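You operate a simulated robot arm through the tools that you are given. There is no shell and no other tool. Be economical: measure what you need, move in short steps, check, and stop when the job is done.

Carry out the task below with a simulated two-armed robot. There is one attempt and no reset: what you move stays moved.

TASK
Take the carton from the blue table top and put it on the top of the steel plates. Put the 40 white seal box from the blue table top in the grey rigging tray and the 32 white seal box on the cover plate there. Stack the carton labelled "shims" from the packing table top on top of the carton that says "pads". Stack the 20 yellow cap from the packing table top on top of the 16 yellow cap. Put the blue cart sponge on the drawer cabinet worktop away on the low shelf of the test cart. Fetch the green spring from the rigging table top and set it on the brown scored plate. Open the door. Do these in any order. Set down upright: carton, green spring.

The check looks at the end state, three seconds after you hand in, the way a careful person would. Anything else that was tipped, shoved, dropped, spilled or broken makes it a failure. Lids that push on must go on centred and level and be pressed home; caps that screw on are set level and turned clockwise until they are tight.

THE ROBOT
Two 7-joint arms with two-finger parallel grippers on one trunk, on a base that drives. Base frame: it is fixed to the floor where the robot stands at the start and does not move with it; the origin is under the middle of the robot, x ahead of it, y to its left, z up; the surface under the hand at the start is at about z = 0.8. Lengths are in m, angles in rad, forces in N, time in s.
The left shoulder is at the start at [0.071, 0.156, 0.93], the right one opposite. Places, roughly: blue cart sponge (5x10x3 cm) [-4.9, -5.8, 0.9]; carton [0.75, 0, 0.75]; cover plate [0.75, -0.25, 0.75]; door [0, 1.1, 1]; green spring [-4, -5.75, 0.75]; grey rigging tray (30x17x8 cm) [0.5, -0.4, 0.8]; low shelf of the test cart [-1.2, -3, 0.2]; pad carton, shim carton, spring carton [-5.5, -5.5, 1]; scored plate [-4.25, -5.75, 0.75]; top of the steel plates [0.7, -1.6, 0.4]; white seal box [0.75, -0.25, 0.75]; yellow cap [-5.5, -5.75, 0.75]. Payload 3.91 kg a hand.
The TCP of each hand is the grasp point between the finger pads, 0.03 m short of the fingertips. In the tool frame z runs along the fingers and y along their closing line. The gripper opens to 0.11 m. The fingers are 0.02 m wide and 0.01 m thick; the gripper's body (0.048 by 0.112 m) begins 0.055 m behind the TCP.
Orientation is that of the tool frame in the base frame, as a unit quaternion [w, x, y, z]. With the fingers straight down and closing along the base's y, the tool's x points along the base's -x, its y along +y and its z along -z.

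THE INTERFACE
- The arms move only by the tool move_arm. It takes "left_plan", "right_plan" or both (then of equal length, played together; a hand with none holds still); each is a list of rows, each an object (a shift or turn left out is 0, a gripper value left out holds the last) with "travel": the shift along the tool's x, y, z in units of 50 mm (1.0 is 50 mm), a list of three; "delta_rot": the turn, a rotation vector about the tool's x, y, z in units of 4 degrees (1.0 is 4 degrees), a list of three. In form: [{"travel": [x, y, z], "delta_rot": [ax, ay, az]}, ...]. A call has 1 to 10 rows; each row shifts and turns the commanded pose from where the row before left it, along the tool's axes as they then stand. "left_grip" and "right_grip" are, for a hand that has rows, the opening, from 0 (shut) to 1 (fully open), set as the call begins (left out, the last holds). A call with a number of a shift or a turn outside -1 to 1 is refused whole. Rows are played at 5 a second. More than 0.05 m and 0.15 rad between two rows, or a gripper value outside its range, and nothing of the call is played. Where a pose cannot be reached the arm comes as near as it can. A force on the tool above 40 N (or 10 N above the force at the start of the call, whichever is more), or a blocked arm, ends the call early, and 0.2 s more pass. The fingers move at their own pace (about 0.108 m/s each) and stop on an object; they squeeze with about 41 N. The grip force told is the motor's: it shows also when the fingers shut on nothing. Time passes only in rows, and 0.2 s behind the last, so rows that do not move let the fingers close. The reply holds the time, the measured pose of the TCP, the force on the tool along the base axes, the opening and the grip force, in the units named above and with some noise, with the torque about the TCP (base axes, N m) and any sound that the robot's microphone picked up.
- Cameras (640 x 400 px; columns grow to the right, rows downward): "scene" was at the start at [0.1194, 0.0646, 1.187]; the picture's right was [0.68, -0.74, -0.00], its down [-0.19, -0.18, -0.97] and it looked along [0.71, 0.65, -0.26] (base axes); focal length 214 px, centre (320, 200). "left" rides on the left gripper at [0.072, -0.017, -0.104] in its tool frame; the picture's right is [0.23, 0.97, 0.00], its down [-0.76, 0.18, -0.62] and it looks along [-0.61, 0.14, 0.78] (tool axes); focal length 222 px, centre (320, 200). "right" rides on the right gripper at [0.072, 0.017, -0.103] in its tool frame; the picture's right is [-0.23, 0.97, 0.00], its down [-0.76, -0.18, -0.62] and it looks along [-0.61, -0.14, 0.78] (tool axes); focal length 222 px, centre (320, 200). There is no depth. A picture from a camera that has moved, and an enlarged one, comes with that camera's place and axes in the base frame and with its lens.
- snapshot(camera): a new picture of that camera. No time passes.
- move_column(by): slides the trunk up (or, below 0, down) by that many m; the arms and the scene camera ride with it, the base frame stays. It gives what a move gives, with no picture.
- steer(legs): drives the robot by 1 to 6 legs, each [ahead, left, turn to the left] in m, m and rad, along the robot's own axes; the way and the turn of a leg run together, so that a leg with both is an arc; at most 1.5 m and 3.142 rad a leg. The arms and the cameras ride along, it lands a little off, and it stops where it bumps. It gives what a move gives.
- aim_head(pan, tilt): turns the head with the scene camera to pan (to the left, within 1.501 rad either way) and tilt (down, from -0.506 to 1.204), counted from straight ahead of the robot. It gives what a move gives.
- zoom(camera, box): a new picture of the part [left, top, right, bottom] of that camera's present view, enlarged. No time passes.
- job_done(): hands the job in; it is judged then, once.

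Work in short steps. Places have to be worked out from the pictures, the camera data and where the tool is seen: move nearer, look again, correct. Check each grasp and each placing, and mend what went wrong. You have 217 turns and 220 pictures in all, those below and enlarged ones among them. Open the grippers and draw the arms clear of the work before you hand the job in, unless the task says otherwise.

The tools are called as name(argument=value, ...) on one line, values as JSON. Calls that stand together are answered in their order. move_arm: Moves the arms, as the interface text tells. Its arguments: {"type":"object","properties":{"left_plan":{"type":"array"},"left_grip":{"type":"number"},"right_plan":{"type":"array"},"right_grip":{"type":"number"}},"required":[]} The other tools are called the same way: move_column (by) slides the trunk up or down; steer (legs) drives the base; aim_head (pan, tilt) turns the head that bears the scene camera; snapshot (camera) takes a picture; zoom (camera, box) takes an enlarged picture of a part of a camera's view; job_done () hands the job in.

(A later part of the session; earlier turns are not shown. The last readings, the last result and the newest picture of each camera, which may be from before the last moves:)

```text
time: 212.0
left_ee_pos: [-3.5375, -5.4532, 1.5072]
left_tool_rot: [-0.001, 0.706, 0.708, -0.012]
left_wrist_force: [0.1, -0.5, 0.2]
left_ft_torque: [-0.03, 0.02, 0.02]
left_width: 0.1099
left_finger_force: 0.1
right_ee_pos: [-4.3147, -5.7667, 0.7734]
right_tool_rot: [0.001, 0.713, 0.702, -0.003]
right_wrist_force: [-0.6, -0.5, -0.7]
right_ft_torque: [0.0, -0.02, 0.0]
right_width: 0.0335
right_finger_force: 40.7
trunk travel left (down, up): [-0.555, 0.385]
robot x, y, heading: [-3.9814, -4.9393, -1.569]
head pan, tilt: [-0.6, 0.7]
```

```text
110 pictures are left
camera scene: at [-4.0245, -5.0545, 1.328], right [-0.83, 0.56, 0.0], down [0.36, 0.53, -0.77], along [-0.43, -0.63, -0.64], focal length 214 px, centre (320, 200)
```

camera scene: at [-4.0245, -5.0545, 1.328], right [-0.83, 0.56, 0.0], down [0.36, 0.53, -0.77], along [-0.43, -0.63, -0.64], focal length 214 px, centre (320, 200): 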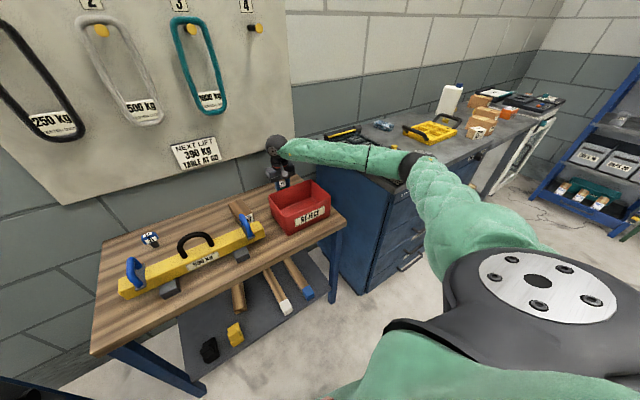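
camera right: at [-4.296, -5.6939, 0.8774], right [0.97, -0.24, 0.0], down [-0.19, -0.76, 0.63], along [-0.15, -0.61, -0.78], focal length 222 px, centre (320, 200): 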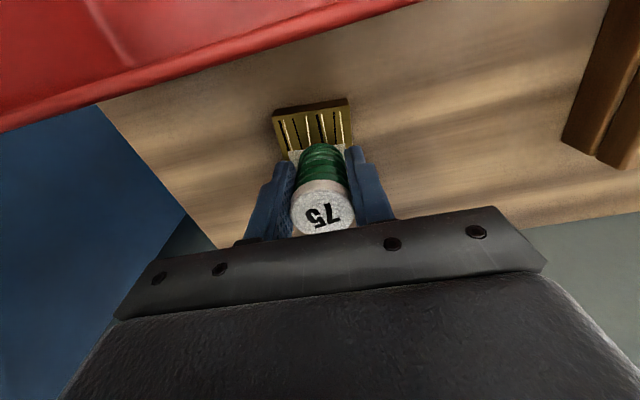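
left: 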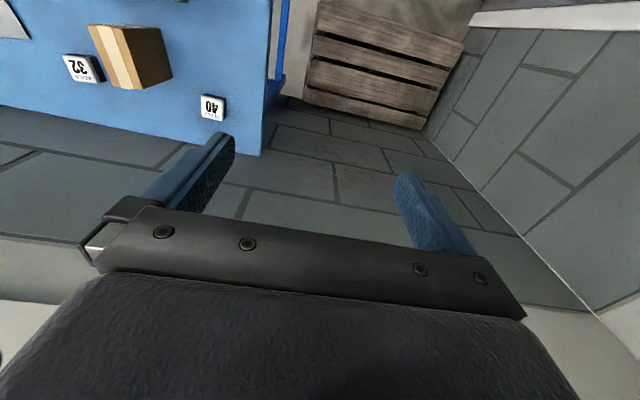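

The forearm rests on the cabinet edge. I raise the trunk 0.25 m so the forearm slopes down over it.

move_column(by=0.3)

snapshot(camera="scene")

zoom(camera="scene", box=[180, 160, 420, 310])

```text
time: 215.0
left_ee_pos: [-3.5421, -5.4536, 1.8083]
left_tool_rot: [-0.001, 0.706, 0.708, -0.01]
left_wrist_force: [0.8, -0.3, 0.6]
left_ft_torque: [0.02, 0.01, 0.02]
left_width: 0.11
left_finger_force: 0.0
right_ee_pos: [-4.316, -5.7661, 1.0694]
right_tool_rot: [0.001, 0.713, 0.701, 0.0]
right_wrist_force: [0.4, -0.6, -0.2]
right_ft_torque: [0.0, 0.03, 0.02]
right_width: 0.0335
right_finger_force: 41.3
trunk travel left (down, up): [-0.855, 0.085]
robot x, y, heading: [-3.9814, -4.9359, -1.571]
head pan, tilt: [-0.6, 0.7]
```

```text
109 pictures are left
camera scene: at [-4.0279, -5.0566, 1.6273], right [-0.83, 0.56, 0.0], down [0.36, 0.53, -0.76], along [-0.43, -0.63, -0.64], focal length 214 px, centre (320, 200)
```

scene: 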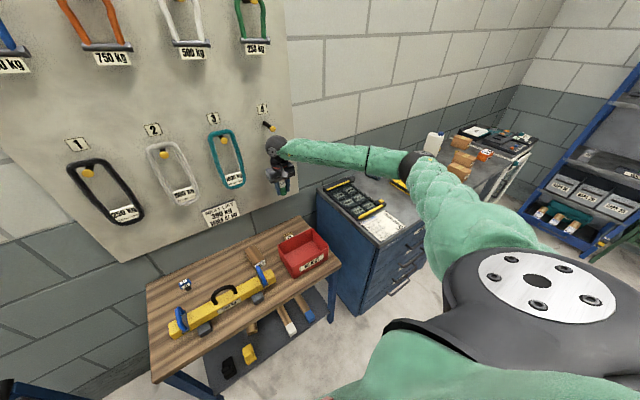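

```text
2.67 times, centred on (300, 235) of scene
camera zoom: at [-4.0279, -5.0566, 1.6273], right [-0.83, 0.56, 0.0], down [0.36, 0.53, -0.76], along [-0.43, -0.63, -0.64], focal length 572 px, centre (373, 107)
```

zoom: 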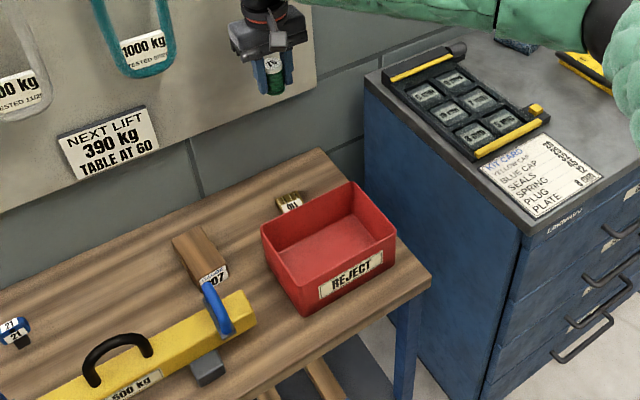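

Cabinet items are undisturbed. I lower the hand with the arm only and check forearm clearance.

move_arm(right_plan=[{"travel": [0, 0, 1]}, {"travel": [0, 0, 1]}, {"travel": [0, 0, 1]}, {"travel": [0, 0, 1]}, {"travel": [0, 0, 0.8]}])

snapshot(camera="scene")

snapshot(camera="right")

```text
time: 216.2
left_ee_pos: [-3.543, -5.4567, 1.8077]
left_tool_rot: [0.0, 0.706, 0.708, -0.009]
left_wrist_force: [0.7, -0.1, -0.7]
left_ft_torque: [-0.03, 0.0, 0.01]
left_width: 0.11
left_finger_force: 0.2
right_ee_pos: [-4.3168, -5.7679, 0.8286]
right_tool_rot: [0.0, 0.712, 0.702, 0.0]
right_wrist_force: [-0.6, 0.5, -1.3]
right_ft_torque: [0.0, -0.03, 0.01]
right_width: 0.0337
right_finger_force: 41.2
trunk travel left (down, up): [-0.855, 0.085]
robot x, y, heading: [-3.9809, -4.935, -1.569]
head pan, tilt: [-0.6, 0.7]
```

```text
107 pictures are left
camera scene: at [-4.0281, -5.0574, 1.6274], right [-0.83, 0.56, 0.0], down [0.36, 0.53, -0.76], along [-0.43, -0.63, -0.64], focal length 214 px, centre (320, 200)
```

scene: 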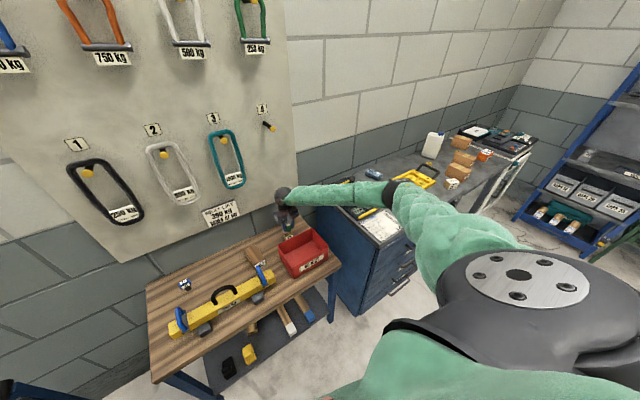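

```text
106 pictures are left
camera right: at [-4.2988, -5.6959, 0.932], right [0.97, -0.24, 0.0], down [-0.19, -0.76, 0.62], along [-0.15, -0.61, -0.78], focal length 222 px, centre (320, 200)
```

right: 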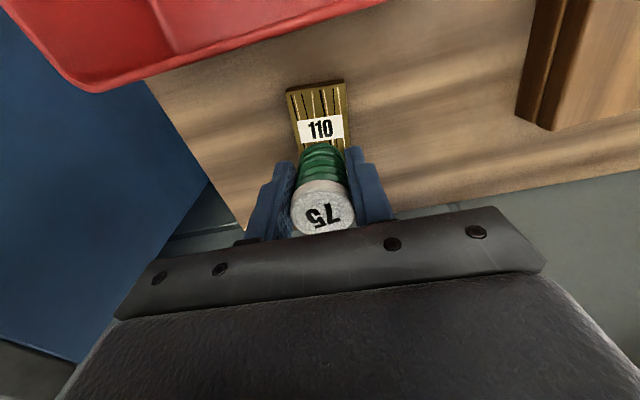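

I continue lowering in steps, comparing measured with commanded height.

move_arm(right_plan=[{"travel": [0, 0, 0.7]}, {"travel": [0, 0, 0.26]}, {}])

zoom(camera="scene", box=[250, 150, 450, 275])

move_arm(right_plan=[{"travel": [0, 0, 0.08]}, {}])

move_arm(right_plan=[{"travel": [0, 0, 0.06]}, {}])

```text
time: 217.0
left_ee_pos: [-3.5418, -5.4536, 1.808]
left_tool_rot: [0.001, 0.706, 0.708, -0.011]
left_wrist_force: [-0.3, 0.5, -0.8]
left_ft_torque: [0.0, -0.03, 0.0]
left_width: 0.1102
left_finger_force: 0.1
right_ee_pos: [-4.3145, -5.7676, 0.7824]
right_tool_rot: [0.0, 0.712, 0.702, -0.001]
right_wrist_force: [0.1, 0.2, -1.7]
right_ft_torque: [-0.01, -0.01, 0.03]
right_width: 0.0336
right_finger_force: 41.0
trunk travel left (down, up): [-0.855, 0.085]
robot x, y, heading: [-3.9817, -4.9397, -1.57]
head pan, tilt: [-0.6, 0.7]
```

```text
3.20 times, centred on (350, 212) of scene
camera zoom: at [-4.0278, -5.0557, 1.6275], right [-0.83, 0.56, 0.0], down [0.36, 0.53, -0.77], along [-0.43, -0.63, -0.64], focal length 686 px, centre (224, 160)
```

zoom: 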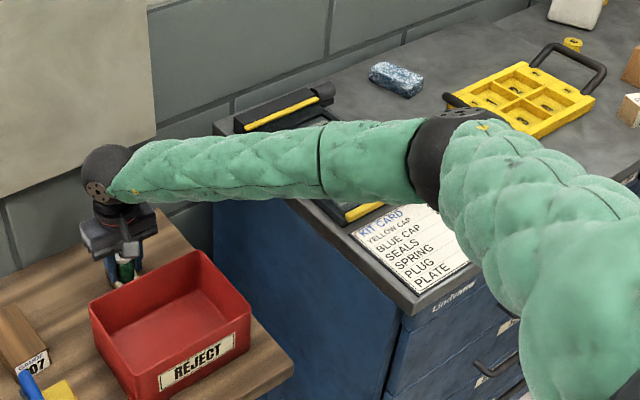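

```text
time: 217.6
left_ee_pos: [-3.5419, -5.4545, 1.8072]
left_tool_rot: [0.0, 0.706, 0.708, -0.01]
left_wrist_force: [-0.1, 0.2, 0.1]
left_ft_torque: [0.03, 0.03, 0.02]
left_width: 0.1097
left_finger_force: 0.1
right_ee_pos: [-4.3147, -5.7675, 0.7771]
right_tool_rot: [0.001, 0.713, 0.701, 0.0]
right_wrist_force: [-0.6, -0.9, 0.0]
right_ft_torque: [0.02, 0.01, 0.0]
right_width: 0.0336
right_finger_force: 41.0
trunk travel left (down, up): [-0.855, 0.085]
robot x, y, heading: [-3.9808, -4.9384, -1.574]
head pan, tilt: [-0.6, 0.7]
```

```text
time: 218.2
left_ee_pos: [-3.5418, -5.4549, 1.8067]
left_tool_rot: [0.001, 0.706, 0.708, -0.01]
left_wrist_force: [0.1, -0.5, -0.2]
left_ft_torque: [-0.02, 0.02, -0.04]
left_width: 0.1099
left_finger_force: 0.1
right_ee_pos: [-4.3144, -5.7676, 0.7739]
right_tool_rot: [0.0, 0.712, 0.702, 0.0]
right_wrist_force: [-0.1, -0.9, -1.0]
right_ft_torque: [-0.01, 0.0, 0.01]
right_width: 0.0333
right_finger_force: 41.1
trunk travel left (down, up): [-0.855, 0.085]
robot x, y, heading: [-3.9822, -4.9372, -1.566]
head pan, tilt: [-0.6, 0.7]
```

Tracking is good now. A few more mm to contact.

move_arm(right_plan=[{"travel": [0, 0, 0.05]}, {}])

move_arm(right_plan=[{"travel": [0, 0, 0.05]}, {}])

zoom(camera="right", box=[240, 60, 400, 240])

```text
time: 218.8
left_ee_pos: [-3.5412, -5.4532, 1.8071]
left_tool_rot: [0.001, 0.706, 0.708, -0.01]
left_wrist_force: [-0.1, 0.0, -0.3]
left_ft_torque: [0.02, 0.05, 0.01]
left_width: 0.11
left_finger_force: 0.0
right_ee_pos: [-4.3159, -5.7665, 0.7726]
right_tool_rot: [0.001, 0.712, 0.702, 0.0]
right_wrist_force: [-0.2, -0.7, 6.3]
right_ft_torque: [-0.03, 0.03, -0.02]
right_width: 0.0336
right_finger_force: 40.7
trunk travel left (down, up): [-0.855, 0.085]
robot x, y, heading: [-3.978, -4.9389, -1.569]
head pan, tilt: [-0.6, 0.7]
```

```text
time: 219.4
left_ee_pos: [-3.5413, -5.4527, 1.8069]
left_tool_rot: [0.001, 0.706, 0.708, -0.011]
left_wrist_force: [-0.1, 0.2, 0.6]
left_ft_torque: [0.02, -0.01, 0.0]
left_width: 0.1101
left_finger_force: 0.0
right_ee_pos: [-4.3154, -5.7676, 0.7719]
right_tool_rot: [0.001, 0.713, 0.701, -0.001]
right_wrist_force: [-2.8, 0.9, 23.5]
right_ft_torque: [-0.07, 0.08, -0.02]
right_width: 0.0335
right_finger_force: 41.6
trunk travel left (down, up): [-0.855, 0.085]
robot x, y, heading: [-3.9774, -4.9384, -1.569]
head pan, tilt: [-0.6, 0.7]
```

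```text
2.22 times, centred on (320, 150) of right
camera zoom: at [-4.2968, -5.6942, 0.8758], right [0.97, -0.24, 0.0], down [-0.19, -0.76, 0.63], along [-0.15, -0.61, -0.78], focal length 494 px, centre (320, 311)
```

zoom: 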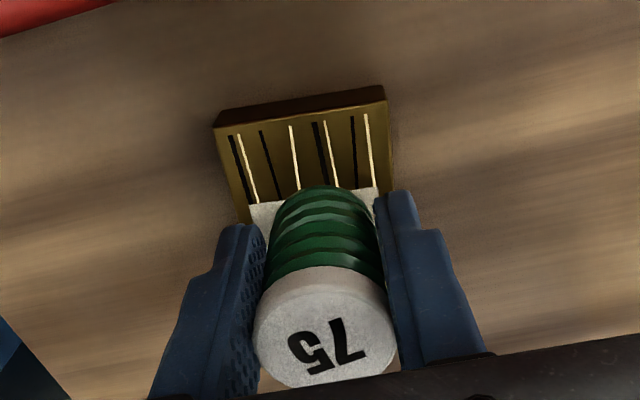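

Contact made on the plate. I relax, open modestly and rise.

move_arm(right_plan=[{"travel": [0, 0, -0.05]}, {}])

move_arm(right_plan=[{}, {}, {"travel": [0, 0, -0.4]}, {"travel": [0, 0, -0.8]}, {"travel": [0, 0, -1]}, {"travel": [0, 0, -1]}, {"travel": [0, 0, -1]}], right_grip=0.55)

snapshot(camera="right")

snapshot(camera="scene")

```text
time: 220.0
left_ee_pos: [-3.5411, -5.4528, 1.8081]
left_tool_rot: [0.001, 0.706, 0.708, -0.01]
left_wrist_force: [0.0, -0.3, 0.4]
left_ft_torque: [-0.03, 0.04, 0.05]
left_width: 0.1097
left_finger_force: 0.0
right_ee_pos: [-4.3146, -5.7675, 0.7734]
right_tool_rot: [0.001, 0.712, 0.702, -0.001]
right_wrist_force: [-2.8, -5.0, 15.9]
right_ft_torque: [-0.25, 0.08, -0.01]
right_width: 0.0334
right_finger_force: 40.9
trunk travel left (down, up): [-0.855, 0.085]
robot x, y, heading: [-3.9815, -4.9394, -1.57]
head pan, tilt: [-0.6, 0.7]
```

```text
time: 221.6
left_ee_pos: [-3.5424, -5.4535, 1.8069]
left_tool_rot: [0.001, 0.706, 0.708, -0.01]
left_wrist_force: [-0.1, 0.1, -0.9]
left_ft_torque: [-0.02, -0.01, -0.01]
left_width: 0.1099
left_finger_force: 0.2
right_ee_pos: [-4.3161, -5.7657, 0.9821]
right_tool_rot: [0.001, 0.712, 0.702, 0.0]
right_wrist_force: [0.3, 0.6, -0.7]
right_ft_torque: [-0.03, 0.02, 0.0]
right_width: 0.0602
right_finger_force: 0.1
trunk travel left (down, up): [-0.855, 0.085]
robot x, y, heading: [-3.9809, -4.9381, -1.569]
head pan, tilt: [-0.6, 0.7]
```

```text
103 pictures are left
camera right: at [-4.2974, -5.6923, 1.0864], right [0.97, -0.24, 0.0], down [-0.19, -0.76, 0.62], along [-0.15, -0.61, -0.78], focal length 222 px, centre (320, 200)
```

right: 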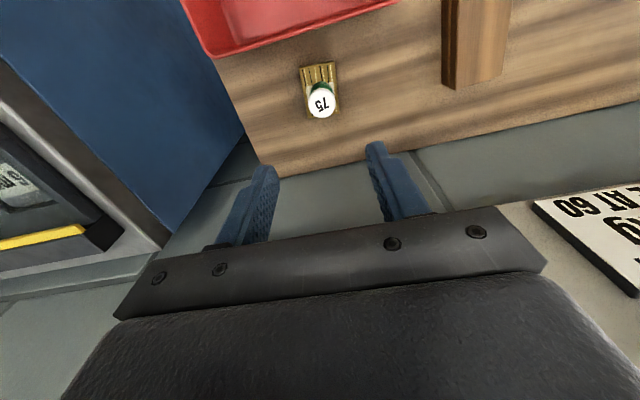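

```text
102 pictures are left
camera scene: at [-4.0276, -5.0555, 1.6274], right [-0.83, 0.56, 0.0], down [0.36, 0.53, -0.77], along [-0.43, -0.63, -0.64], focal length 214 px, centre (320, 200)
```

scene: 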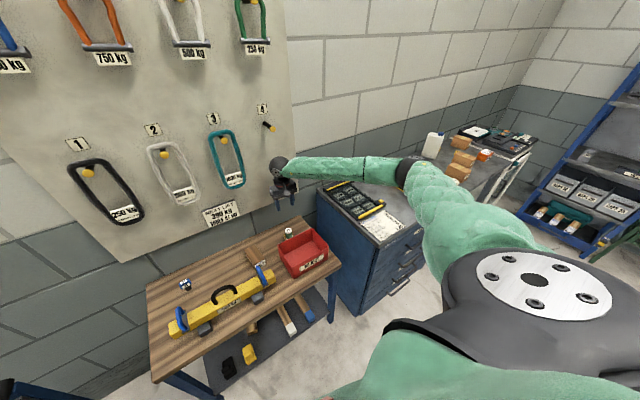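

The green spring stands upright on the scored plate. Next the packing table: I lift the hand, back off, strafe right and approach.

move_arm(right_plan=[{"travel": [0.2, 0, -0.97]}, {"travel": [0.2, 0, -0.97]}, {"travel": [0.2, 0, -0.97]}, {"travel": [0.2, 0, -0.97]}, {"travel": [0.2, 0, -0.97]}, {"travel": [0.2, 0, -0.97]}], right_grip=1)

steer(legs=[[-0.4, 0, 0], [0, -1.3, 0], [0.2, 0, 0]])

aim_head(pan=0, tilt=0.75)

snapshot(camera="scene")

snapshot(camera="right")

```text
time: 223.0
left_ee_pos: [-3.5418, -5.4543, 1.8082]
left_tool_rot: [0.001, 0.706, 0.708, -0.011]
left_wrist_force: [0.2, 0.5, 0.0]
left_ft_torque: [-0.01, 0.01, -0.03]
left_width: 0.1102
left_finger_force: 0.1
right_ee_pos: [-4.315, -5.7082, 1.2737]
right_tool_rot: [0.0, 0.713, 0.701, -0.001]
right_wrist_force: [-0.1, 0.1, 0.0]
right_ft_torque: [-0.01, 0.03, -0.01]
right_width: 0.1103
right_finger_force: 0.1
trunk travel left (down, up): [-0.855, 0.085]
robot x, y, heading: [-3.9799, -4.9365, -1.572]
head pan, tilt: [-0.6, 0.7]
```

```text
time: 232.8
left_ee_pos: [-4.8366, -5.2496, 1.8071]
left_tool_rot: [0.002, 0.705, 0.709, -0.01]
left_wrist_force: [0.1, 0.3, 0.3]
left_ft_torque: [0.0, 0.0, 0.0]
left_width: 0.1102
left_finger_force: 0.0
right_ee_pos: [-5.6098, -5.5062, 1.2748]
right_tool_rot: [0.001, 0.712, 0.702, 0.0]
right_wrist_force: [-0.1, 0.1, 1.0]
right_ft_torque: [0.0, 0.02, 0.0]
right_width: 0.1098
right_finger_force: 0.0
trunk travel left (down, up): [-0.855, 0.085]
robot x, y, heading: [-5.2759, -4.7357, -1.566]
head pan, tilt: [-0.6, 0.7]
```

```text
time: 233.8
left_ee_pos: [-4.8374, -5.2504, 1.808]
left_tool_rot: [0.001, 0.704, 0.71, -0.01]
left_wrist_force: [-1.0, 0.6, 0.8]
left_ft_torque: [-0.02, 0.01, -0.03]
left_width: 0.1102
left_finger_force: 0.1
right_ee_pos: [-5.6101, -5.507, 1.2732]
right_tool_rot: [0.001, 0.712, 0.702, -0.001]
right_wrist_force: [-0.5, -0.5, 0.5]
right_ft_torque: [-0.03, -0.01, -0.01]
right_width: 0.11
right_finger_force: 0.0
trunk travel left (down, up): [-0.855, 0.085]
robot x, y, heading: [-5.2771, -4.7341, -1.565]
head pan, tilt: [0.0, 0.75]
```

```text
101 pictures are left
camera scene: at [-5.2762, -4.8663, 1.6233], right [-1.0, 0.0, 0.0], down [0.0, 0.68, -0.73], along [0.0, -0.73, -0.68], focal length 214 px, centre (320, 200)
```

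scene: 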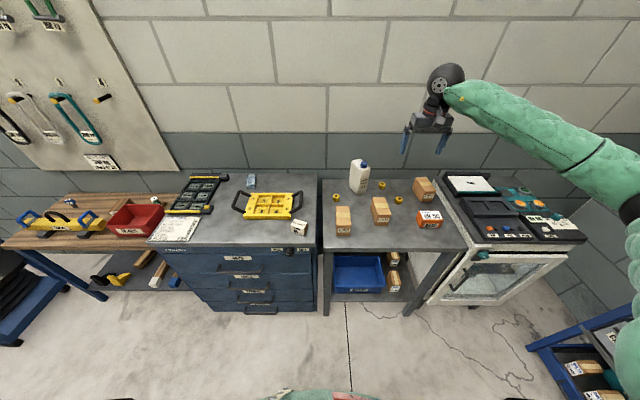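

```text
100 pictures are left
camera right: at [-5.5918, -5.4336, 1.3772], right [0.97, -0.24, 0.0], down [-0.19, -0.76, 0.62], along [-0.15, -0.61, -0.78], focal length 222 px, centre (320, 200)
```

right: 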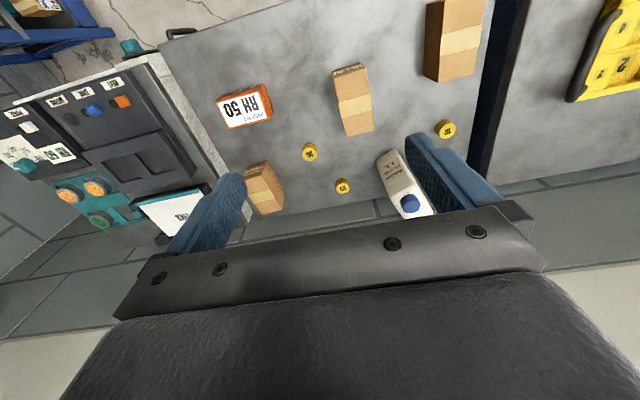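

zoom(camera="right", box=[290, 100, 470, 210])

zoom(camera="scene", box=[310, 145, 470, 245])

```text
3.56 times, centred on (380, 155) of right
camera zoom: at [-5.5918, -5.4336, 1.3772], right [0.97, -0.24, 0.0], down [-0.19, -0.76, 0.62], along [-0.15, -0.61, -0.78], focal length 790 px, centre (107, 360)
```

zoom: 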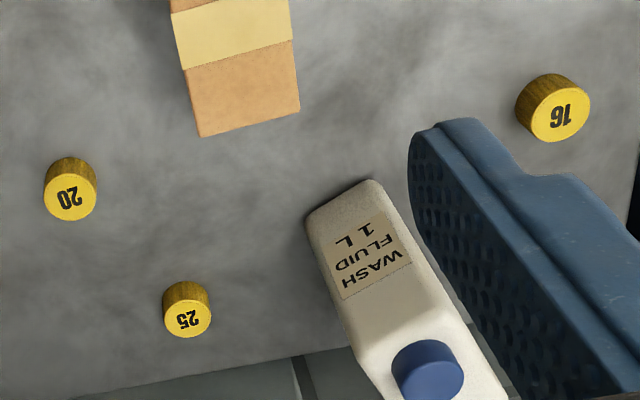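

```text
4.00 times, centred on (390, 195) of scene
camera zoom: at [-5.2762, -4.8663, 1.6233], right [-1.0, 0.0, 0.0], down [0.0, 0.68, -0.73], along [0.0, -0.73, -0.68], focal length 858 px, centre (40, 220)
```

zoom: 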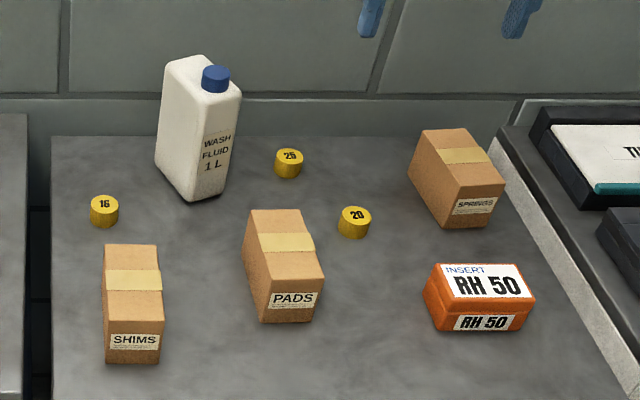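

Labels clear: SHIMS box at ≈(-5.375,-5.50), top z≈0.955; PADS ≈(-5.55,-5.56); cap 16 ≈(-5.359,-5.69), cap 20 ≈(-5.676,-5.672), tops z≈0.886. I go above SHIMS.

move_arm(right_plan=[{"travel": [0, 0.95, 0]}, {"travel": [0, 0.95, 0]}, {"travel": [0, 0.95, 0]}, {"travel": [0, 0.95, 0]}, {"travel": [0.2, 0.9, 0]}, {"travel": [0, 0, 1]}, {"travel": [0, 0, 1]}, {"travel": [0, 0, 1]}, {"travel": [0, 0, 0.7]}])

snapshot(camera="right")

```text
time: 235.8
left_ee_pos: [-4.8381, -5.2515, 1.8079]
left_tool_rot: [0.001, 0.705, 0.709, -0.012]
left_wrist_force: [-0.5, 0.1, -0.1]
left_ft_torque: [0.0, -0.03, -0.01]
left_width: 0.1101
left_finger_force: 0.0
right_ee_pos: [-5.376, -5.5018, 1.0866]
right_tool_rot: [0.001, 0.712, 0.702, 0.0]
right_wrist_force: [-0.5, 0.1, 0.3]
right_ft_torque: [0.01, -0.02, -0.02]
right_width: 0.11
right_finger_force: 0.1
trunk travel left (down, up): [-0.855, 0.085]
robot x, y, heading: [-5.2764, -4.7384, -1.565]
head pan, tilt: [0.0, 0.75]
```

```text
97 pictures are left
camera right: at [-5.3578, -5.4285, 1.1906], right [0.97, -0.24, 0.0], down [-0.19, -0.76, 0.62], along [-0.15, -0.61, -0.78], focal length 222 px, centre (320, 200)
```

right: 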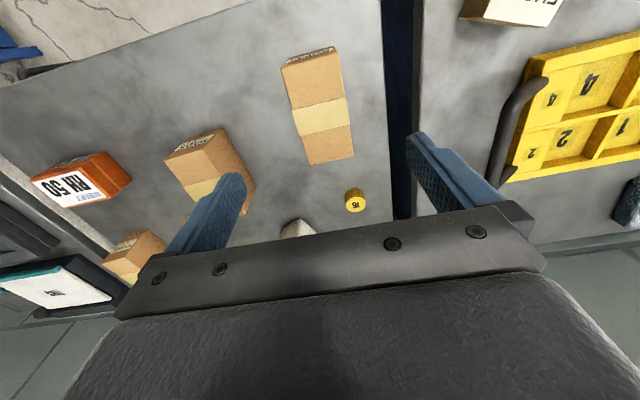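

SHIMS centred under the hand, yaw ≈0. I descend to z≈0.912, grip and lift.

move_arm(right_plan=[{"travel": [0, 0, 1]}, {"travel": [0, 0, 1]}, {"travel": [0, 0, 1]}, {"travel": [0, 0, 0.5]}, {}], right_grip=0.85)

move_arm(right_plan=[{}, {}, {}, {"travel": [0, 0, -0.6]}, {"travel": [0, 0, -1]}, {"travel": [0, 0, -1]}, {"travel": [0, 0, -0.8]}], right_grip=0)

snapshot(camera="right")

```text
time: 237.1
left_ee_pos: [-4.8376, -5.2516, 1.8075]
left_tool_rot: [0.001, 0.704, 0.71, -0.011]
left_wrist_force: [0.0, 0.9, 0.3]
left_ft_torque: [0.02, 0.05, 0.01]
left_width: 0.1101
left_finger_force: 0.0
right_ee_pos: [-5.3746, -5.5012, 0.9132]
right_tool_rot: [0.0, 0.712, 0.702, 0.0]
right_wrist_force: [-0.3, -0.2, -0.6]
right_ft_torque: [0.01, -0.02, 0.01]
right_width: 0.0935
right_finger_force: 0.2
trunk travel left (down, up): [-0.855, 0.085]
robot x, y, heading: [-5.2725, -4.7359, -1.572]
head pan, tilt: [0.0, 0.75]
```

```text
time: 238.7
left_ee_pos: [-4.8368, -5.2514, 1.8063]
left_tool_rot: [0.0, 0.704, 0.71, -0.011]
left_wrist_force: [0.0, -0.3, 0.6]
left_ft_torque: [0.0, 0.0, -0.01]
left_width: 0.1101
left_finger_force: 0.0
right_ee_pos: [-5.3749, -5.5006, 1.0827]
right_tool_rot: [0.0, 0.712, 0.702, 0.001]
right_wrist_force: [-0.6, -0.1, -3.6]
right_ft_torque: [0.01, 0.0, -0.02]
right_width: 0.06
right_finger_force: 41.0
trunk travel left (down, up): [-0.855, 0.085]
robot x, y, heading: [-5.2763, -4.7363, -1.563]
head pan, tilt: [0.0, 0.75]
```

```text
96 pictures are left
camera right: at [-5.3569, -5.428, 1.1862], right [0.97, -0.24, 0.0], down [-0.19, -0.76, 0.62], along [-0.15, -0.6, -0.78], focal length 222 px, centre (320, 200)
```

right: 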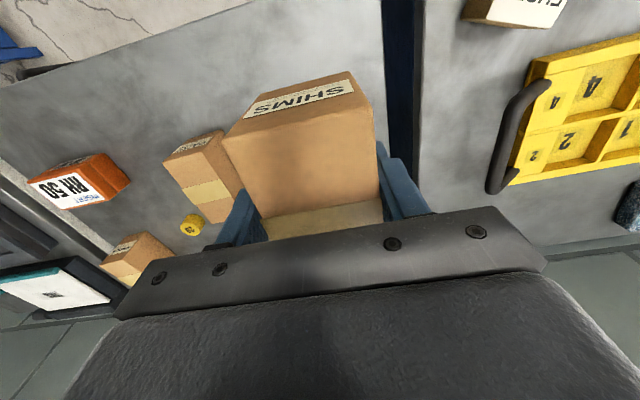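

SHIMS held (60 mm). I carry it over PADS and look for alignment.

move_arm(right_plan=[{"travel": [0, 0, -0.6]}, {"travel": [-0.3, -0.88, 0]}, {"travel": [-0.3, -0.88, 0]}, {"travel": [-0.3, -0.88, 0]}, {"travel": [-0.3, -0.88, 0]}])

snapshot(camera="right")

zoom(camera="scene", box=[310, 135, 470, 235])

```text
time: 239.8
left_ee_pos: [-4.8397, -5.2517, 1.8076]
left_tool_rot: [0.002, 0.705, 0.709, -0.011]
left_wrist_force: [-0.5, 1.1, -0.3]
left_ft_torque: [-0.03, -0.03, -0.02]
left_width: 0.1103
left_finger_force: 0.1
right_ee_pos: [-5.5527, -5.5589, 1.1131]
right_tool_rot: [0.001, 0.711, 0.703, 0.0]
right_wrist_force: [-0.2, -0.1, -3.6]
right_ft_torque: [0.09, 0.0, -0.02]
right_width: 0.0596
right_finger_force: 41.0
trunk travel left (down, up): [-0.855, 0.085]
robot x, y, heading: [-5.2789, -4.7367, -1.565]
head pan, tilt: [0.0, 0.75]
```

```text
95 pictures are left
camera right: at [-5.5347, -5.4855, 1.2166], right [0.97, -0.24, 0.0], down [-0.19, -0.76, 0.62], along [-0.15, -0.61, -0.78], focal length 222 px, centre (320, 200)
```

right: 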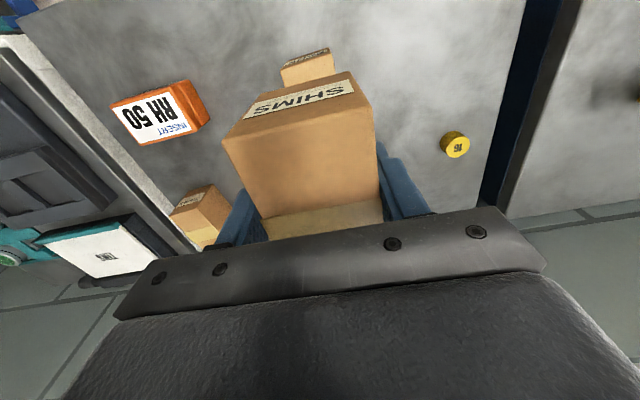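

```text
4.00 times, centred on (390, 185) of scene
camera zoom: at [-5.278, -4.8673, 1.6232], right [-1.0, -0.01, 0.0], down [0.0, 0.68, -0.73], along [0.0, -0.73, -0.68], focal length 858 px, centre (40, 260)
```

zoom: 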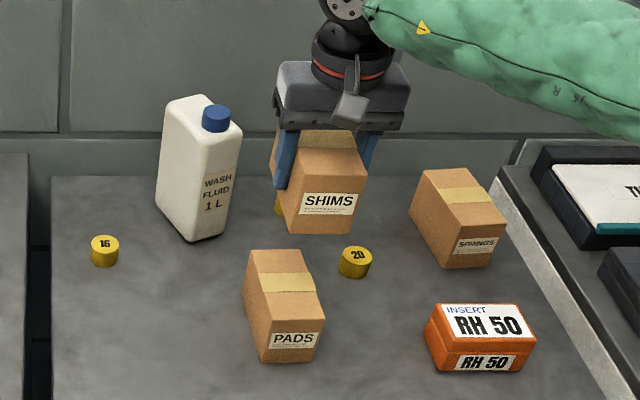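

Alignment with PADS (centre ≈(-5.553,-5.562)) is good. I lower toward contact (expected TCP z≈1.0).

move_arm(right_plan=[{"travel": [-0.06, 0, 0.9]}, {"travel": [0, 0, 0.5]}, {}])

zoom(camera="scene", box=[340, 150, 440, 230])

```text
time: 240.7
left_ee_pos: [-4.8354, -5.2507, 1.8067]
left_tool_rot: [0.001, 0.705, 0.709, -0.011]
left_wrist_force: [0.8, 0.0, -0.1]
left_ft_torque: [-0.02, -0.01, -0.01]
left_width: 0.11
left_finger_force: 0.1
right_ee_pos: [-5.551, -5.5611, 1.0421]
right_tool_rot: [0.001, 0.712, 0.702, 0.001]
right_wrist_force: [0.3, 0.6, -4.0]
right_ft_torque: [0.03, -0.01, 0.02]
right_width: 0.0598
right_finger_force: 40.5
trunk travel left (down, up): [-0.855, 0.085]
robot x, y, heading: [-5.2775, -4.7304, -1.568]
head pan, tilt: [0.0, 0.75]
```

```text
5.00 times, centred on (390, 190) of scene
camera zoom: at [-5.2755, -4.867, 1.6232], right [-1.0, 0.0, 0.0], down [0.0, 0.68, -0.73], along [0.0, -0.73, -0.68], focal length 1072 px, centre (-30, 250)
```

zoom: 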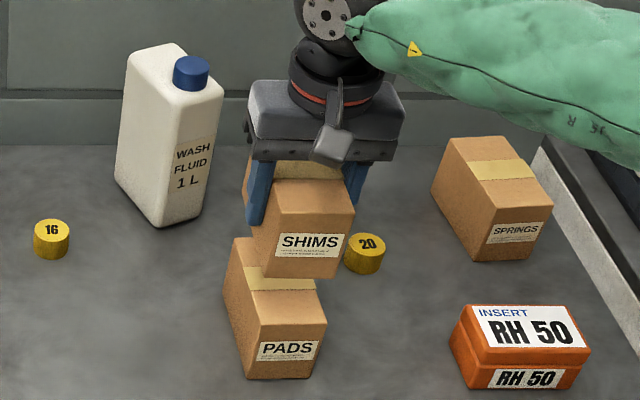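

Small correction (+8 mm y, +4 mm x), then lower in steps.

move_arm(right_plan=[{"travel": [0.15, 0.07, 0]}, {"travel": [0, 0, 0.7]}, {}])

move_arm(right_plan=[{"travel": [0, 0, 0.12]}, {}])

move_arm(right_plan=[{"travel": [0, 0, 0.08]}, {}])

```text
time: 241.4
left_ee_pos: [-4.8368, -5.2512, 1.807]
left_tool_rot: [0.001, 0.705, 0.709, -0.01]
left_wrist_force: [-0.3, -0.2, 0.0]
left_ft_torque: [-0.01, -0.01, 0.0]
left_width: 0.1104
left_finger_force: 0.0
right_ee_pos: [-5.5468, -5.5548, 1.0065]
right_tool_rot: [0.0, 0.712, 0.702, -0.001]
right_wrist_force: [0.2, 0.3, -4.4]
right_ft_torque: [0.06, -0.02, -0.04]
right_width: 0.0598
right_finger_force: 40.5
trunk travel left (down, up): [-0.855, 0.085]
robot x, y, heading: [-5.2758, -4.733, -1.57]
head pan, tilt: [0.0, 0.75]
```

```text
time: 242.1
left_ee_pos: [-4.8375, -5.2517, 1.8066]
left_tool_rot: [0.0, 0.705, 0.709, -0.011]
left_wrist_force: [-0.6, 0.0, -0.4]
left_ft_torque: [-0.02, -0.03, 0.02]
left_width: 0.1102
left_finger_force: 0.1
right_ee_pos: [-5.5489, -5.5553, 1.0016]
right_tool_rot: [0.001, 0.712, 0.702, 0.001]
right_wrist_force: [-0.4, -0.8, -3.9]
right_ft_torque: [0.06, 0.0, 0.01]
right_width: 0.0597
right_finger_force: 40.9
trunk travel left (down, up): [-0.855, 0.085]
robot x, y, heading: [-5.2774, -4.736, -1.564]
head pan, tilt: [0.0, 0.75]
```

```text
time: 242.7
left_ee_pos: [-4.8375, -5.2517, 1.8062]
left_tool_rot: [0.0, 0.705, 0.71, -0.011]
left_wrist_force: [-0.3, 0.7, 0.2]
left_ft_torque: [-0.02, 0.01, 0.0]
left_width: 0.1102
left_finger_force: 0.0
right_ee_pos: [-5.547, -5.5549, 0.9976]
right_tool_rot: [-0.001, 0.712, 0.702, -0.001]
right_wrist_force: [-0.3, 0.0, -3.8]
right_ft_torque: [0.04, 0.0, -0.02]
right_width: 0.0599
right_finger_force: 40.3
trunk travel left (down, up): [-0.855, 0.085]
robot x, y, heading: [-5.2788, -4.736, -1.567]
head pan, tilt: [0.0, 0.75]
```

move_arm(right_plan=[{"travel": [0, 0, 0.08]}, {}])

move_arm(right_plan=[{"travel": [0, 0, 0.08]}, {}])

zoom(camera="scene", box=[340, 150, 440, 230])

```text
time: 243.2
left_ee_pos: [-4.837, -5.2527, 1.8066]
left_tool_rot: [0.001, 0.704, 0.71, -0.011]
left_wrist_force: [0.4, -0.2, 0.1]
left_ft_torque: [-0.02, 0.01, 0.01]
left_width: 0.1101
left_finger_force: 0.1
right_ee_pos: [-5.5479, -5.554, 0.9938]
right_tool_rot: [0.0, 0.713, 0.702, 0.001]
right_wrist_force: [0.1, 0.0, -3.1]
right_ft_torque: [0.07, -0.01, 0.03]
right_width: 0.0597
right_finger_force: 40.8
trunk travel left (down, up): [-0.855, 0.085]
robot x, y, heading: [-5.2781, -4.7322, -1.557]
head pan, tilt: [0.0, 0.75]
```

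```text
time: 243.8
left_ee_pos: [-4.8364, -5.2531, 1.8073]
left_tool_rot: [0.001, 0.704, 0.71, -0.011]
left_wrist_force: [0.1, 0.4, 0.2]
left_ft_torque: [0.01, -0.02, 0.02]
left_width: 0.11
left_finger_force: 0.1
right_ee_pos: [-5.5474, -5.5536, 0.9899]
right_tool_rot: [0.0, 0.712, 0.702, 0.0]
right_wrist_force: [0.2, 0.1, -3.7]
right_ft_torque: [0.0, 0.0, -0.01]
right_width: 0.0599
right_finger_force: 41.1
trunk travel left (down, up): [-0.855, 0.085]
robot x, y, heading: [-5.2721, -4.735, -1.566]
head pan, tilt: [0.0, 0.75]
```

```text
5.00 times, centred on (390, 190) of scene
camera zoom: at [-5.276, -4.8675, 1.6231], right [-1.0, 0.0, 0.0], down [0.0, 0.68, -0.73], along [0.0, -0.73, -0.68], focal length 1072 px, centre (-30, 250)
```

zoom: 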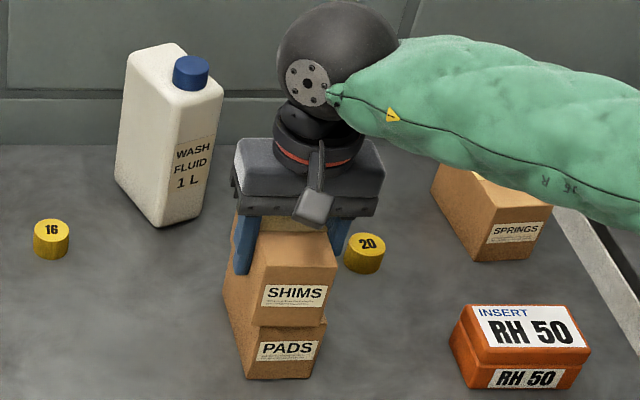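

Almost touching and well aligned. A few more small steps.

move_arm(right_plan=[{"travel": [0, 0, 0.07]}, {}])

move_arm(right_plan=[{"travel": [0, 0, 0.07]}, {}])

move_arm(right_plan=[{"travel": [0, 0, 0.07]}, {}])

```text
time: 244.4
left_ee_pos: [-4.837, -5.25, 1.8071]
left_tool_rot: [0.001, 0.705, 0.709, -0.011]
left_wrist_force: [-0.6, 1.0, 0.5]
left_ft_torque: [-0.01, 0.04, 0.03]
left_width: 0.1097
left_finger_force: 0.0
right_ee_pos: [-5.5486, -5.5535, 0.9878]
right_tool_rot: [0.001, 0.711, 0.703, -0.001]
right_wrist_force: [-1.4, -1.4, 8.4]
right_ft_torque: [0.44, 0.25, 0.03]
right_width: 0.0597
right_finger_force: 41.3
trunk travel left (down, up): [-0.855, 0.085]
robot x, y, heading: [-5.2784, -4.7353, -1.563]
head pan, tilt: [0.0, 0.75]
```

```text
time: 245.1
left_ee_pos: [-4.8355, -5.2486, 1.8083]
left_tool_rot: [0.001, 0.704, 0.71, -0.011]
left_wrist_force: [0.7, -0.6, -0.9]
left_ft_torque: [-0.01, -0.03, 0.0]
left_width: 0.11
left_finger_force: 0.1
right_ee_pos: [-5.5475, -5.5542, 0.9882]
right_tool_rot: [0.003, 0.711, 0.703, -0.002]
right_wrist_force: [-5.4, -10.8, 36.8]
right_ft_torque: [0.22, 0.67, 0.06]
right_width: 0.0598
right_finger_force: 40.9
trunk travel left (down, up): [-0.855, 0.085]
robot x, y, heading: [-5.2761, -4.735, -1.569]
head pan, tilt: [0.0, 0.75]
```

```text
time: 245.7
left_ee_pos: [-4.8364, -5.2471, 1.8088]
left_tool_rot: [0.001, 0.704, 0.71, -0.01]
left_wrist_force: [-0.2, -0.1, -0.7]
left_ft_torque: [0.0, 0.01, -0.02]
left_width: 0.1101
left_finger_force: 0.0
right_ee_pos: [-5.5469, -5.5523, 0.9826]
right_tool_rot: [0.001, 0.712, 0.702, 0.0]
right_wrist_force: [-5.2, -3.4, 39.5]
right_ft_torque: [0.01, 0.5, 0.03]
right_width: 0.0597
right_finger_force: 41.1
trunk travel left (down, up): [-0.855, 0.085]
robot x, y, heading: [-5.2761, -4.7355, -1.562]
head pan, tilt: [0.0, 0.75]
```

Firm contact. I ease up a little, release and rise.

move_arm(right_plan=[{"travel": [0, 0, -0.09]}, {}])

move_arm(right_plan=[{}, {}, {"travel": [0, 0, -0.5]}, {"travel": [0, 0, -1]}, {"travel": [0, 0, -1]}, {"travel": [0, 0, -1]}], right_grip=0.8)

zoom(camera="scene", box=[310, 135, 470, 235])

snapshot(camera="right")

```text
time: 246.2
left_ee_pos: [-4.8372, -5.2512, 1.8062]
left_tool_rot: [0.001, 0.704, 0.71, -0.01]
left_wrist_force: [1.0, 0.6, -0.3]
left_ft_torque: [-0.02, -0.01, -0.02]
left_width: 0.1099
left_finger_force: 0.1
right_ee_pos: [-5.5471, -5.553, 0.9827]
right_tool_rot: [-0.001, 0.712, 0.703, 0.001]
right_wrist_force: [-0.6, 3.0, 6.7]
right_ft_torque: [-0.64, 0.0, -0.11]
right_width: 0.0598
right_finger_force: 40.9
trunk travel left (down, up): [-0.855, 0.085]
robot x, y, heading: [-5.2786, -4.7335, -1.567]
head pan, tilt: [0.0, 0.75]
```

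```text
time: 247.7
left_ee_pos: [-4.8363, -5.2523, 1.8069]
left_tool_rot: [0.001, 0.704, 0.71, -0.01]
left_wrist_force: [-0.1, -0.1, 0.4]
left_ft_torque: [-0.02, 0.0, -0.01]
left_width: 0.1099
left_finger_force: 0.1
right_ee_pos: [-5.5469, -5.5522, 1.1603]
right_tool_rot: [0.0, 0.713, 0.701, 0.0]
right_wrist_force: [0.8, 0.0, -0.3]
right_ft_torque: [-0.01, 0.0, 0.01]
right_width: 0.088
right_finger_force: 0.0
trunk travel left (down, up): [-0.855, 0.085]
robot x, y, heading: [-5.2766, -4.7311, -1.567]
head pan, tilt: [0.0, 0.75]
```

```text
4.00 times, centred on (390, 185) of scene
camera zoom: at [-5.2754, -4.8668, 1.6231], right [-1.0, 0.0, 0.0], down [0.0, 0.68, -0.73], along [0.0, -0.73, -0.68], focal length 858 px, centre (40, 260)
```

zoom: 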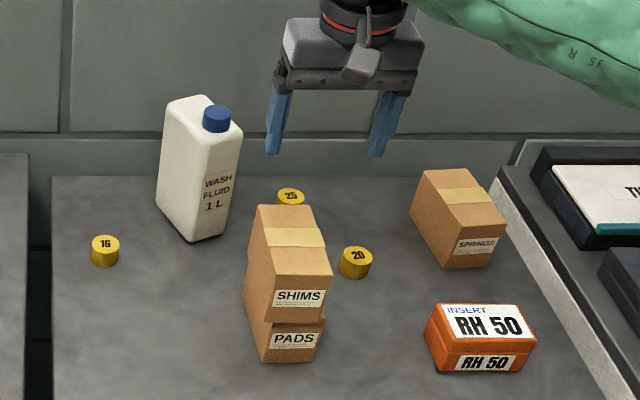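

```text
90 pictures are left
camera right: at [-5.5297, -5.4799, 1.2635], right [0.97, -0.24, 0.0], down [-0.19, -0.76, 0.62], along [-0.15, -0.61, -0.78], focal length 222 px, centre (320, 200)
```

right: 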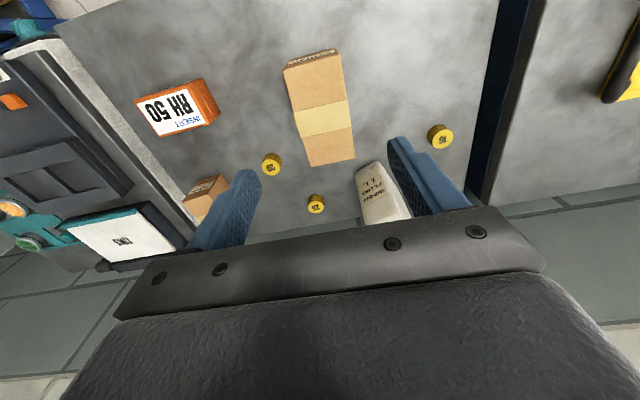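

SHIMS sits squarely on PADS. Now cap 20 at ≈(-5.675,-5.668): I hover above it with a narrower opening.

move_arm(right_plan=[{"travel": [-0.6, -0.64, 0]}, {"travel": [-0.6, -0.64, 0]}, {"travel": [-0.6, -0.64, 0]}, {"travel": [-0.52, -0.64, 0]}, {"travel": [0, 0, 1]}, {"travel": [0, 0, 1]}], right_grip=0.6)

snapshot(camera="right")

```text
time: 249.1
left_ee_pos: [-4.8372, -5.253, 1.8078]
left_tool_rot: [0.0, 0.704, 0.71, -0.01]
left_wrist_force: [-0.1, -0.3, 0.8]
left_ft_torque: [0.04, -0.01, -0.01]
left_width: 0.11
left_finger_force: 0.2
right_ee_pos: [-5.679, -5.6689, 1.0586]
right_tool_rot: [0.0, 0.712, 0.702, 0.001]
right_wrist_force: [0.8, -0.4, 0.9]
right_ft_torque: [0.02, -0.04, 0.0]
right_width: 0.0659
right_finger_force: 0.1
trunk travel left (down, up): [-0.855, 0.085]
robot x, y, heading: [-5.2738, -4.7344, -1.56]
head pan, tilt: [0.0, 0.75]
```

```text
89 pictures are left
camera right: at [-5.6613, -5.5957, 1.1622], right [0.97, -0.24, 0.0], down [-0.19, -0.76, 0.62], along [-0.15, -0.61, -0.78], focal length 222 px, centre (320, 200)
```

right: 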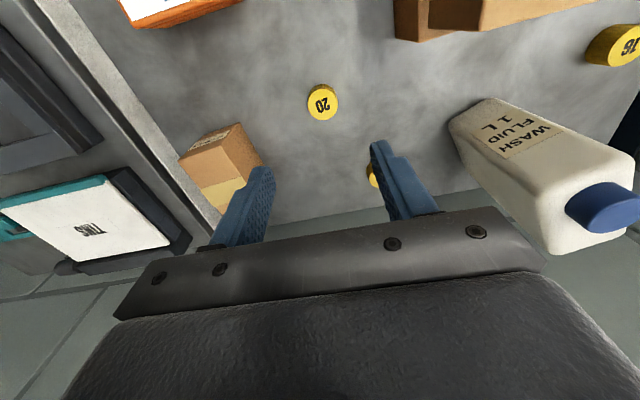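

Perfectly above cap 20; clearances ok. I descend to z≈0.897 and grip.

move_arm(right_plan=[{"travel": [0, 0, 1]}, {"travel": [0, 0, 1]}, {"travel": [0, 0, 0.9]}, {"travel": [0, 0, 0.33]}, {}])

snapshot(camera="right")

move_arm(right_plan=[{}, {}, {}], right_grip=0)

snapshot(camera="right")

```text
time: 250.2
left_ee_pos: [-4.8362, -5.2514, 1.8078]
left_tool_rot: [0.001, 0.705, 0.709, -0.011]
left_wrist_force: [-0.1, 0.4, 0.2]
left_ft_torque: [0.02, -0.07, -0.01]
left_width: 0.11
left_finger_force: 0.0
right_ee_pos: [-5.6774, -5.6691, 0.8971]
right_tool_rot: [0.001, 0.713, 0.701, 0.001]
right_wrist_force: [-0.1, 0.1, 0.3]
right_ft_torque: [-0.04, 0.01, 0.0]
right_width: 0.0659
right_finger_force: 0.0
trunk travel left (down, up): [-0.855, 0.085]
robot x, y, heading: [-5.2764, -4.737, -1.569]
head pan, tilt: [0.0, 0.75]
```

```text
88 pictures are left
camera right: at [-5.6591, -5.5954, 1.0008], right [0.97, -0.24, 0.0], down [-0.19, -0.76, 0.62], along [-0.15, -0.61, -0.78], focal length 222 px, centre (320, 200)
```

right: 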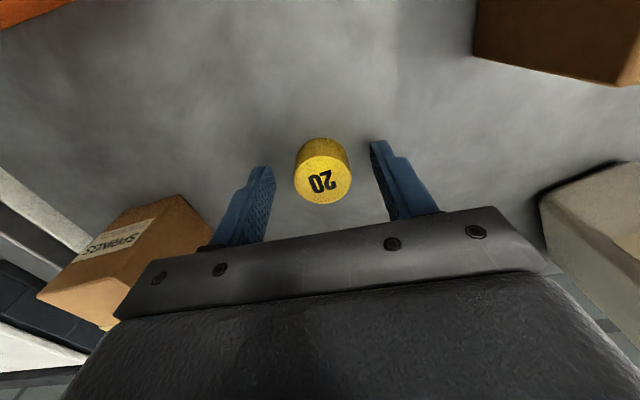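

```text
time: 251.1
left_ee_pos: [-4.836, -5.2518, 1.8073]
left_tool_rot: [0.001, 0.704, 0.71, -0.01]
left_wrist_force: [0.2, 0.6, 0.2]
left_ft_torque: [0.01, -0.01, -0.02]
left_width: 0.11
left_finger_force: 0.0
right_ee_pos: [-5.6762, -5.6686, 0.8969]
right_tool_rot: [0.0, 0.711, 0.703, -0.001]
right_wrist_force: [0.2, 0.4, -0.1]
right_ft_torque: [0.02, 0.0, 0.0]
right_width: 0.0318
right_finger_force: 41.1
trunk travel left (down, up): [-0.855, 0.085]
robot x, y, heading: [-5.275, -4.7359, -1.569]
head pan, tilt: [0.0, 0.75]
```

```text
87 pictures are left
camera right: at [-5.6591, -5.5954, 1.0012], right [0.97, -0.24, 0.0], down [-0.19, -0.76, 0.62], along [-0.15, -0.61, -0.78], focal length 222 px, centre (320, 200)
```

right: 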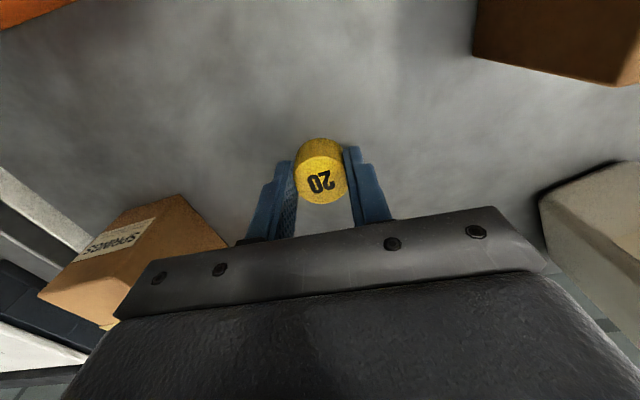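

Cap 20 gripped (32 mm). I lift high over the bottle and carry it above cap 16.

move_arm(right_plan=[{"travel": [0, 0, -1]}, {"travel": [0, 0, -1]}, {"travel": [0, 0, -1]}, {"travel": [0, 0, -1]}, {"travel": [0, 0, -1]}, {"travel": [0, 0, -1]}, {"travel": [0, 0, -1]}, {"travel": [0, 0.9, 0]}, {"travel": [0, 0.9, 0]}, {"travel": [0, 0.9, 0]}])

move_arm(right_plan=[{"travel": [0, 0.9, 0]}, {"travel": [0, 0.9, 0]}, {"travel": [0, 0.9, 0]}, {"travel": [-0.33, 0.9, 0]}, {"travel": [0, 0, 1]}, {"travel": [0, 0, 1]}, {"travel": [0, 0, 1]}])

snapshot(camera="right")

zoom(camera="scene", box=[300, 135, 420, 210])

```text
time: 253.2
left_ee_pos: [-4.8343, -5.2524, 1.8073]
left_tool_rot: [0.0, 0.705, 0.709, -0.011]
left_wrist_force: [0.6, -0.7, 0.5]
left_ft_torque: [0.02, 0.02, 0.0]
left_width: 0.1099
left_finger_force: 0.1
right_ee_pos: [-5.5418, -5.6698, 1.2492]
right_tool_rot: [0.001, 0.713, 0.701, 0.0]
right_wrist_force: [0.3, -0.5, -0.1]
right_ft_torque: [0.01, 0.01, 0.0]
right_width: 0.0335
right_finger_force: 41.3
trunk travel left (down, up): [-0.855, 0.085]
robot x, y, heading: [-5.277, -4.7311, -1.568]
head pan, tilt: [0.0, 0.75]
```

```text
time: 254.8
left_ee_pos: [-4.8342, -5.2534, 1.807]
left_tool_rot: [-0.001, 0.704, 0.71, -0.011]
left_wrist_force: [0.1, -1.1, -0.2]
left_ft_torque: [0.02, 0.04, -0.01]
left_width: 0.11
left_finger_force: 0.0
right_ee_pos: [-5.361, -5.6931, 1.0985]
right_tool_rot: [-0.001, 0.712, 0.703, 0.001]
right_wrist_force: [0.4, -0.2, 0.1]
right_ft_torque: [0.03, 0.01, 0.0]
right_width: 0.0334
right_finger_force: 40.8
trunk travel left (down, up): [-0.855, 0.085]
robot x, y, heading: [-5.2751, -4.7342, -1.568]
head pan, tilt: [0.0, 0.75]
```

```text
86 pictures are left
camera right: at [-5.3428, -5.6184, 1.2018], right [0.97, -0.24, 0.0], down [-0.19, -0.76, 0.62], along [-0.15, -0.61, -0.78], focal length 222 px, centre (320, 200)
```

right: 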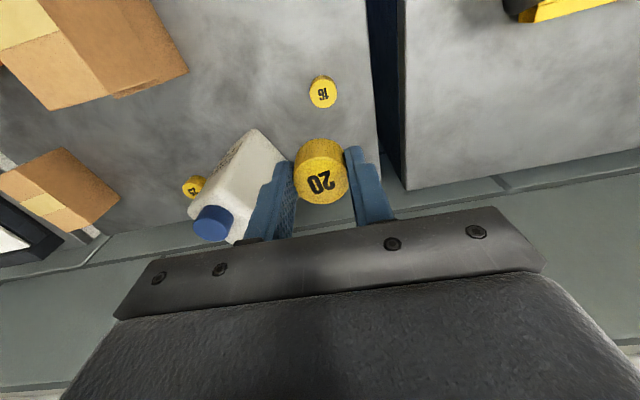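

```text
5.33 times, centred on (360, 172) of scene
camera zoom: at [-5.2741, -4.8688, 1.6231], right [-1.0, -0.01, 0.0], down [0.0, 0.68, -0.73], along [0.0, -0.73, -0.68], focal length 1144 px, centre (107, 347)
```

zoom: 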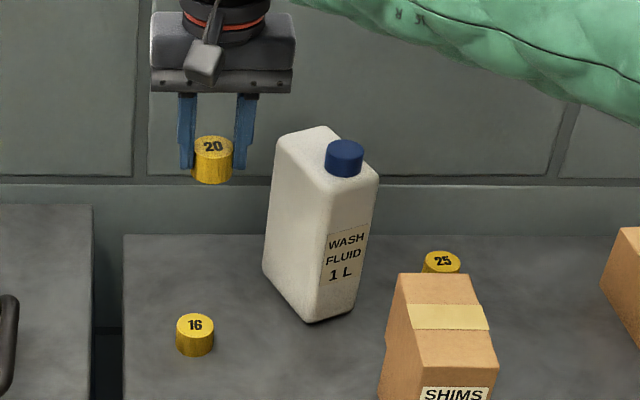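

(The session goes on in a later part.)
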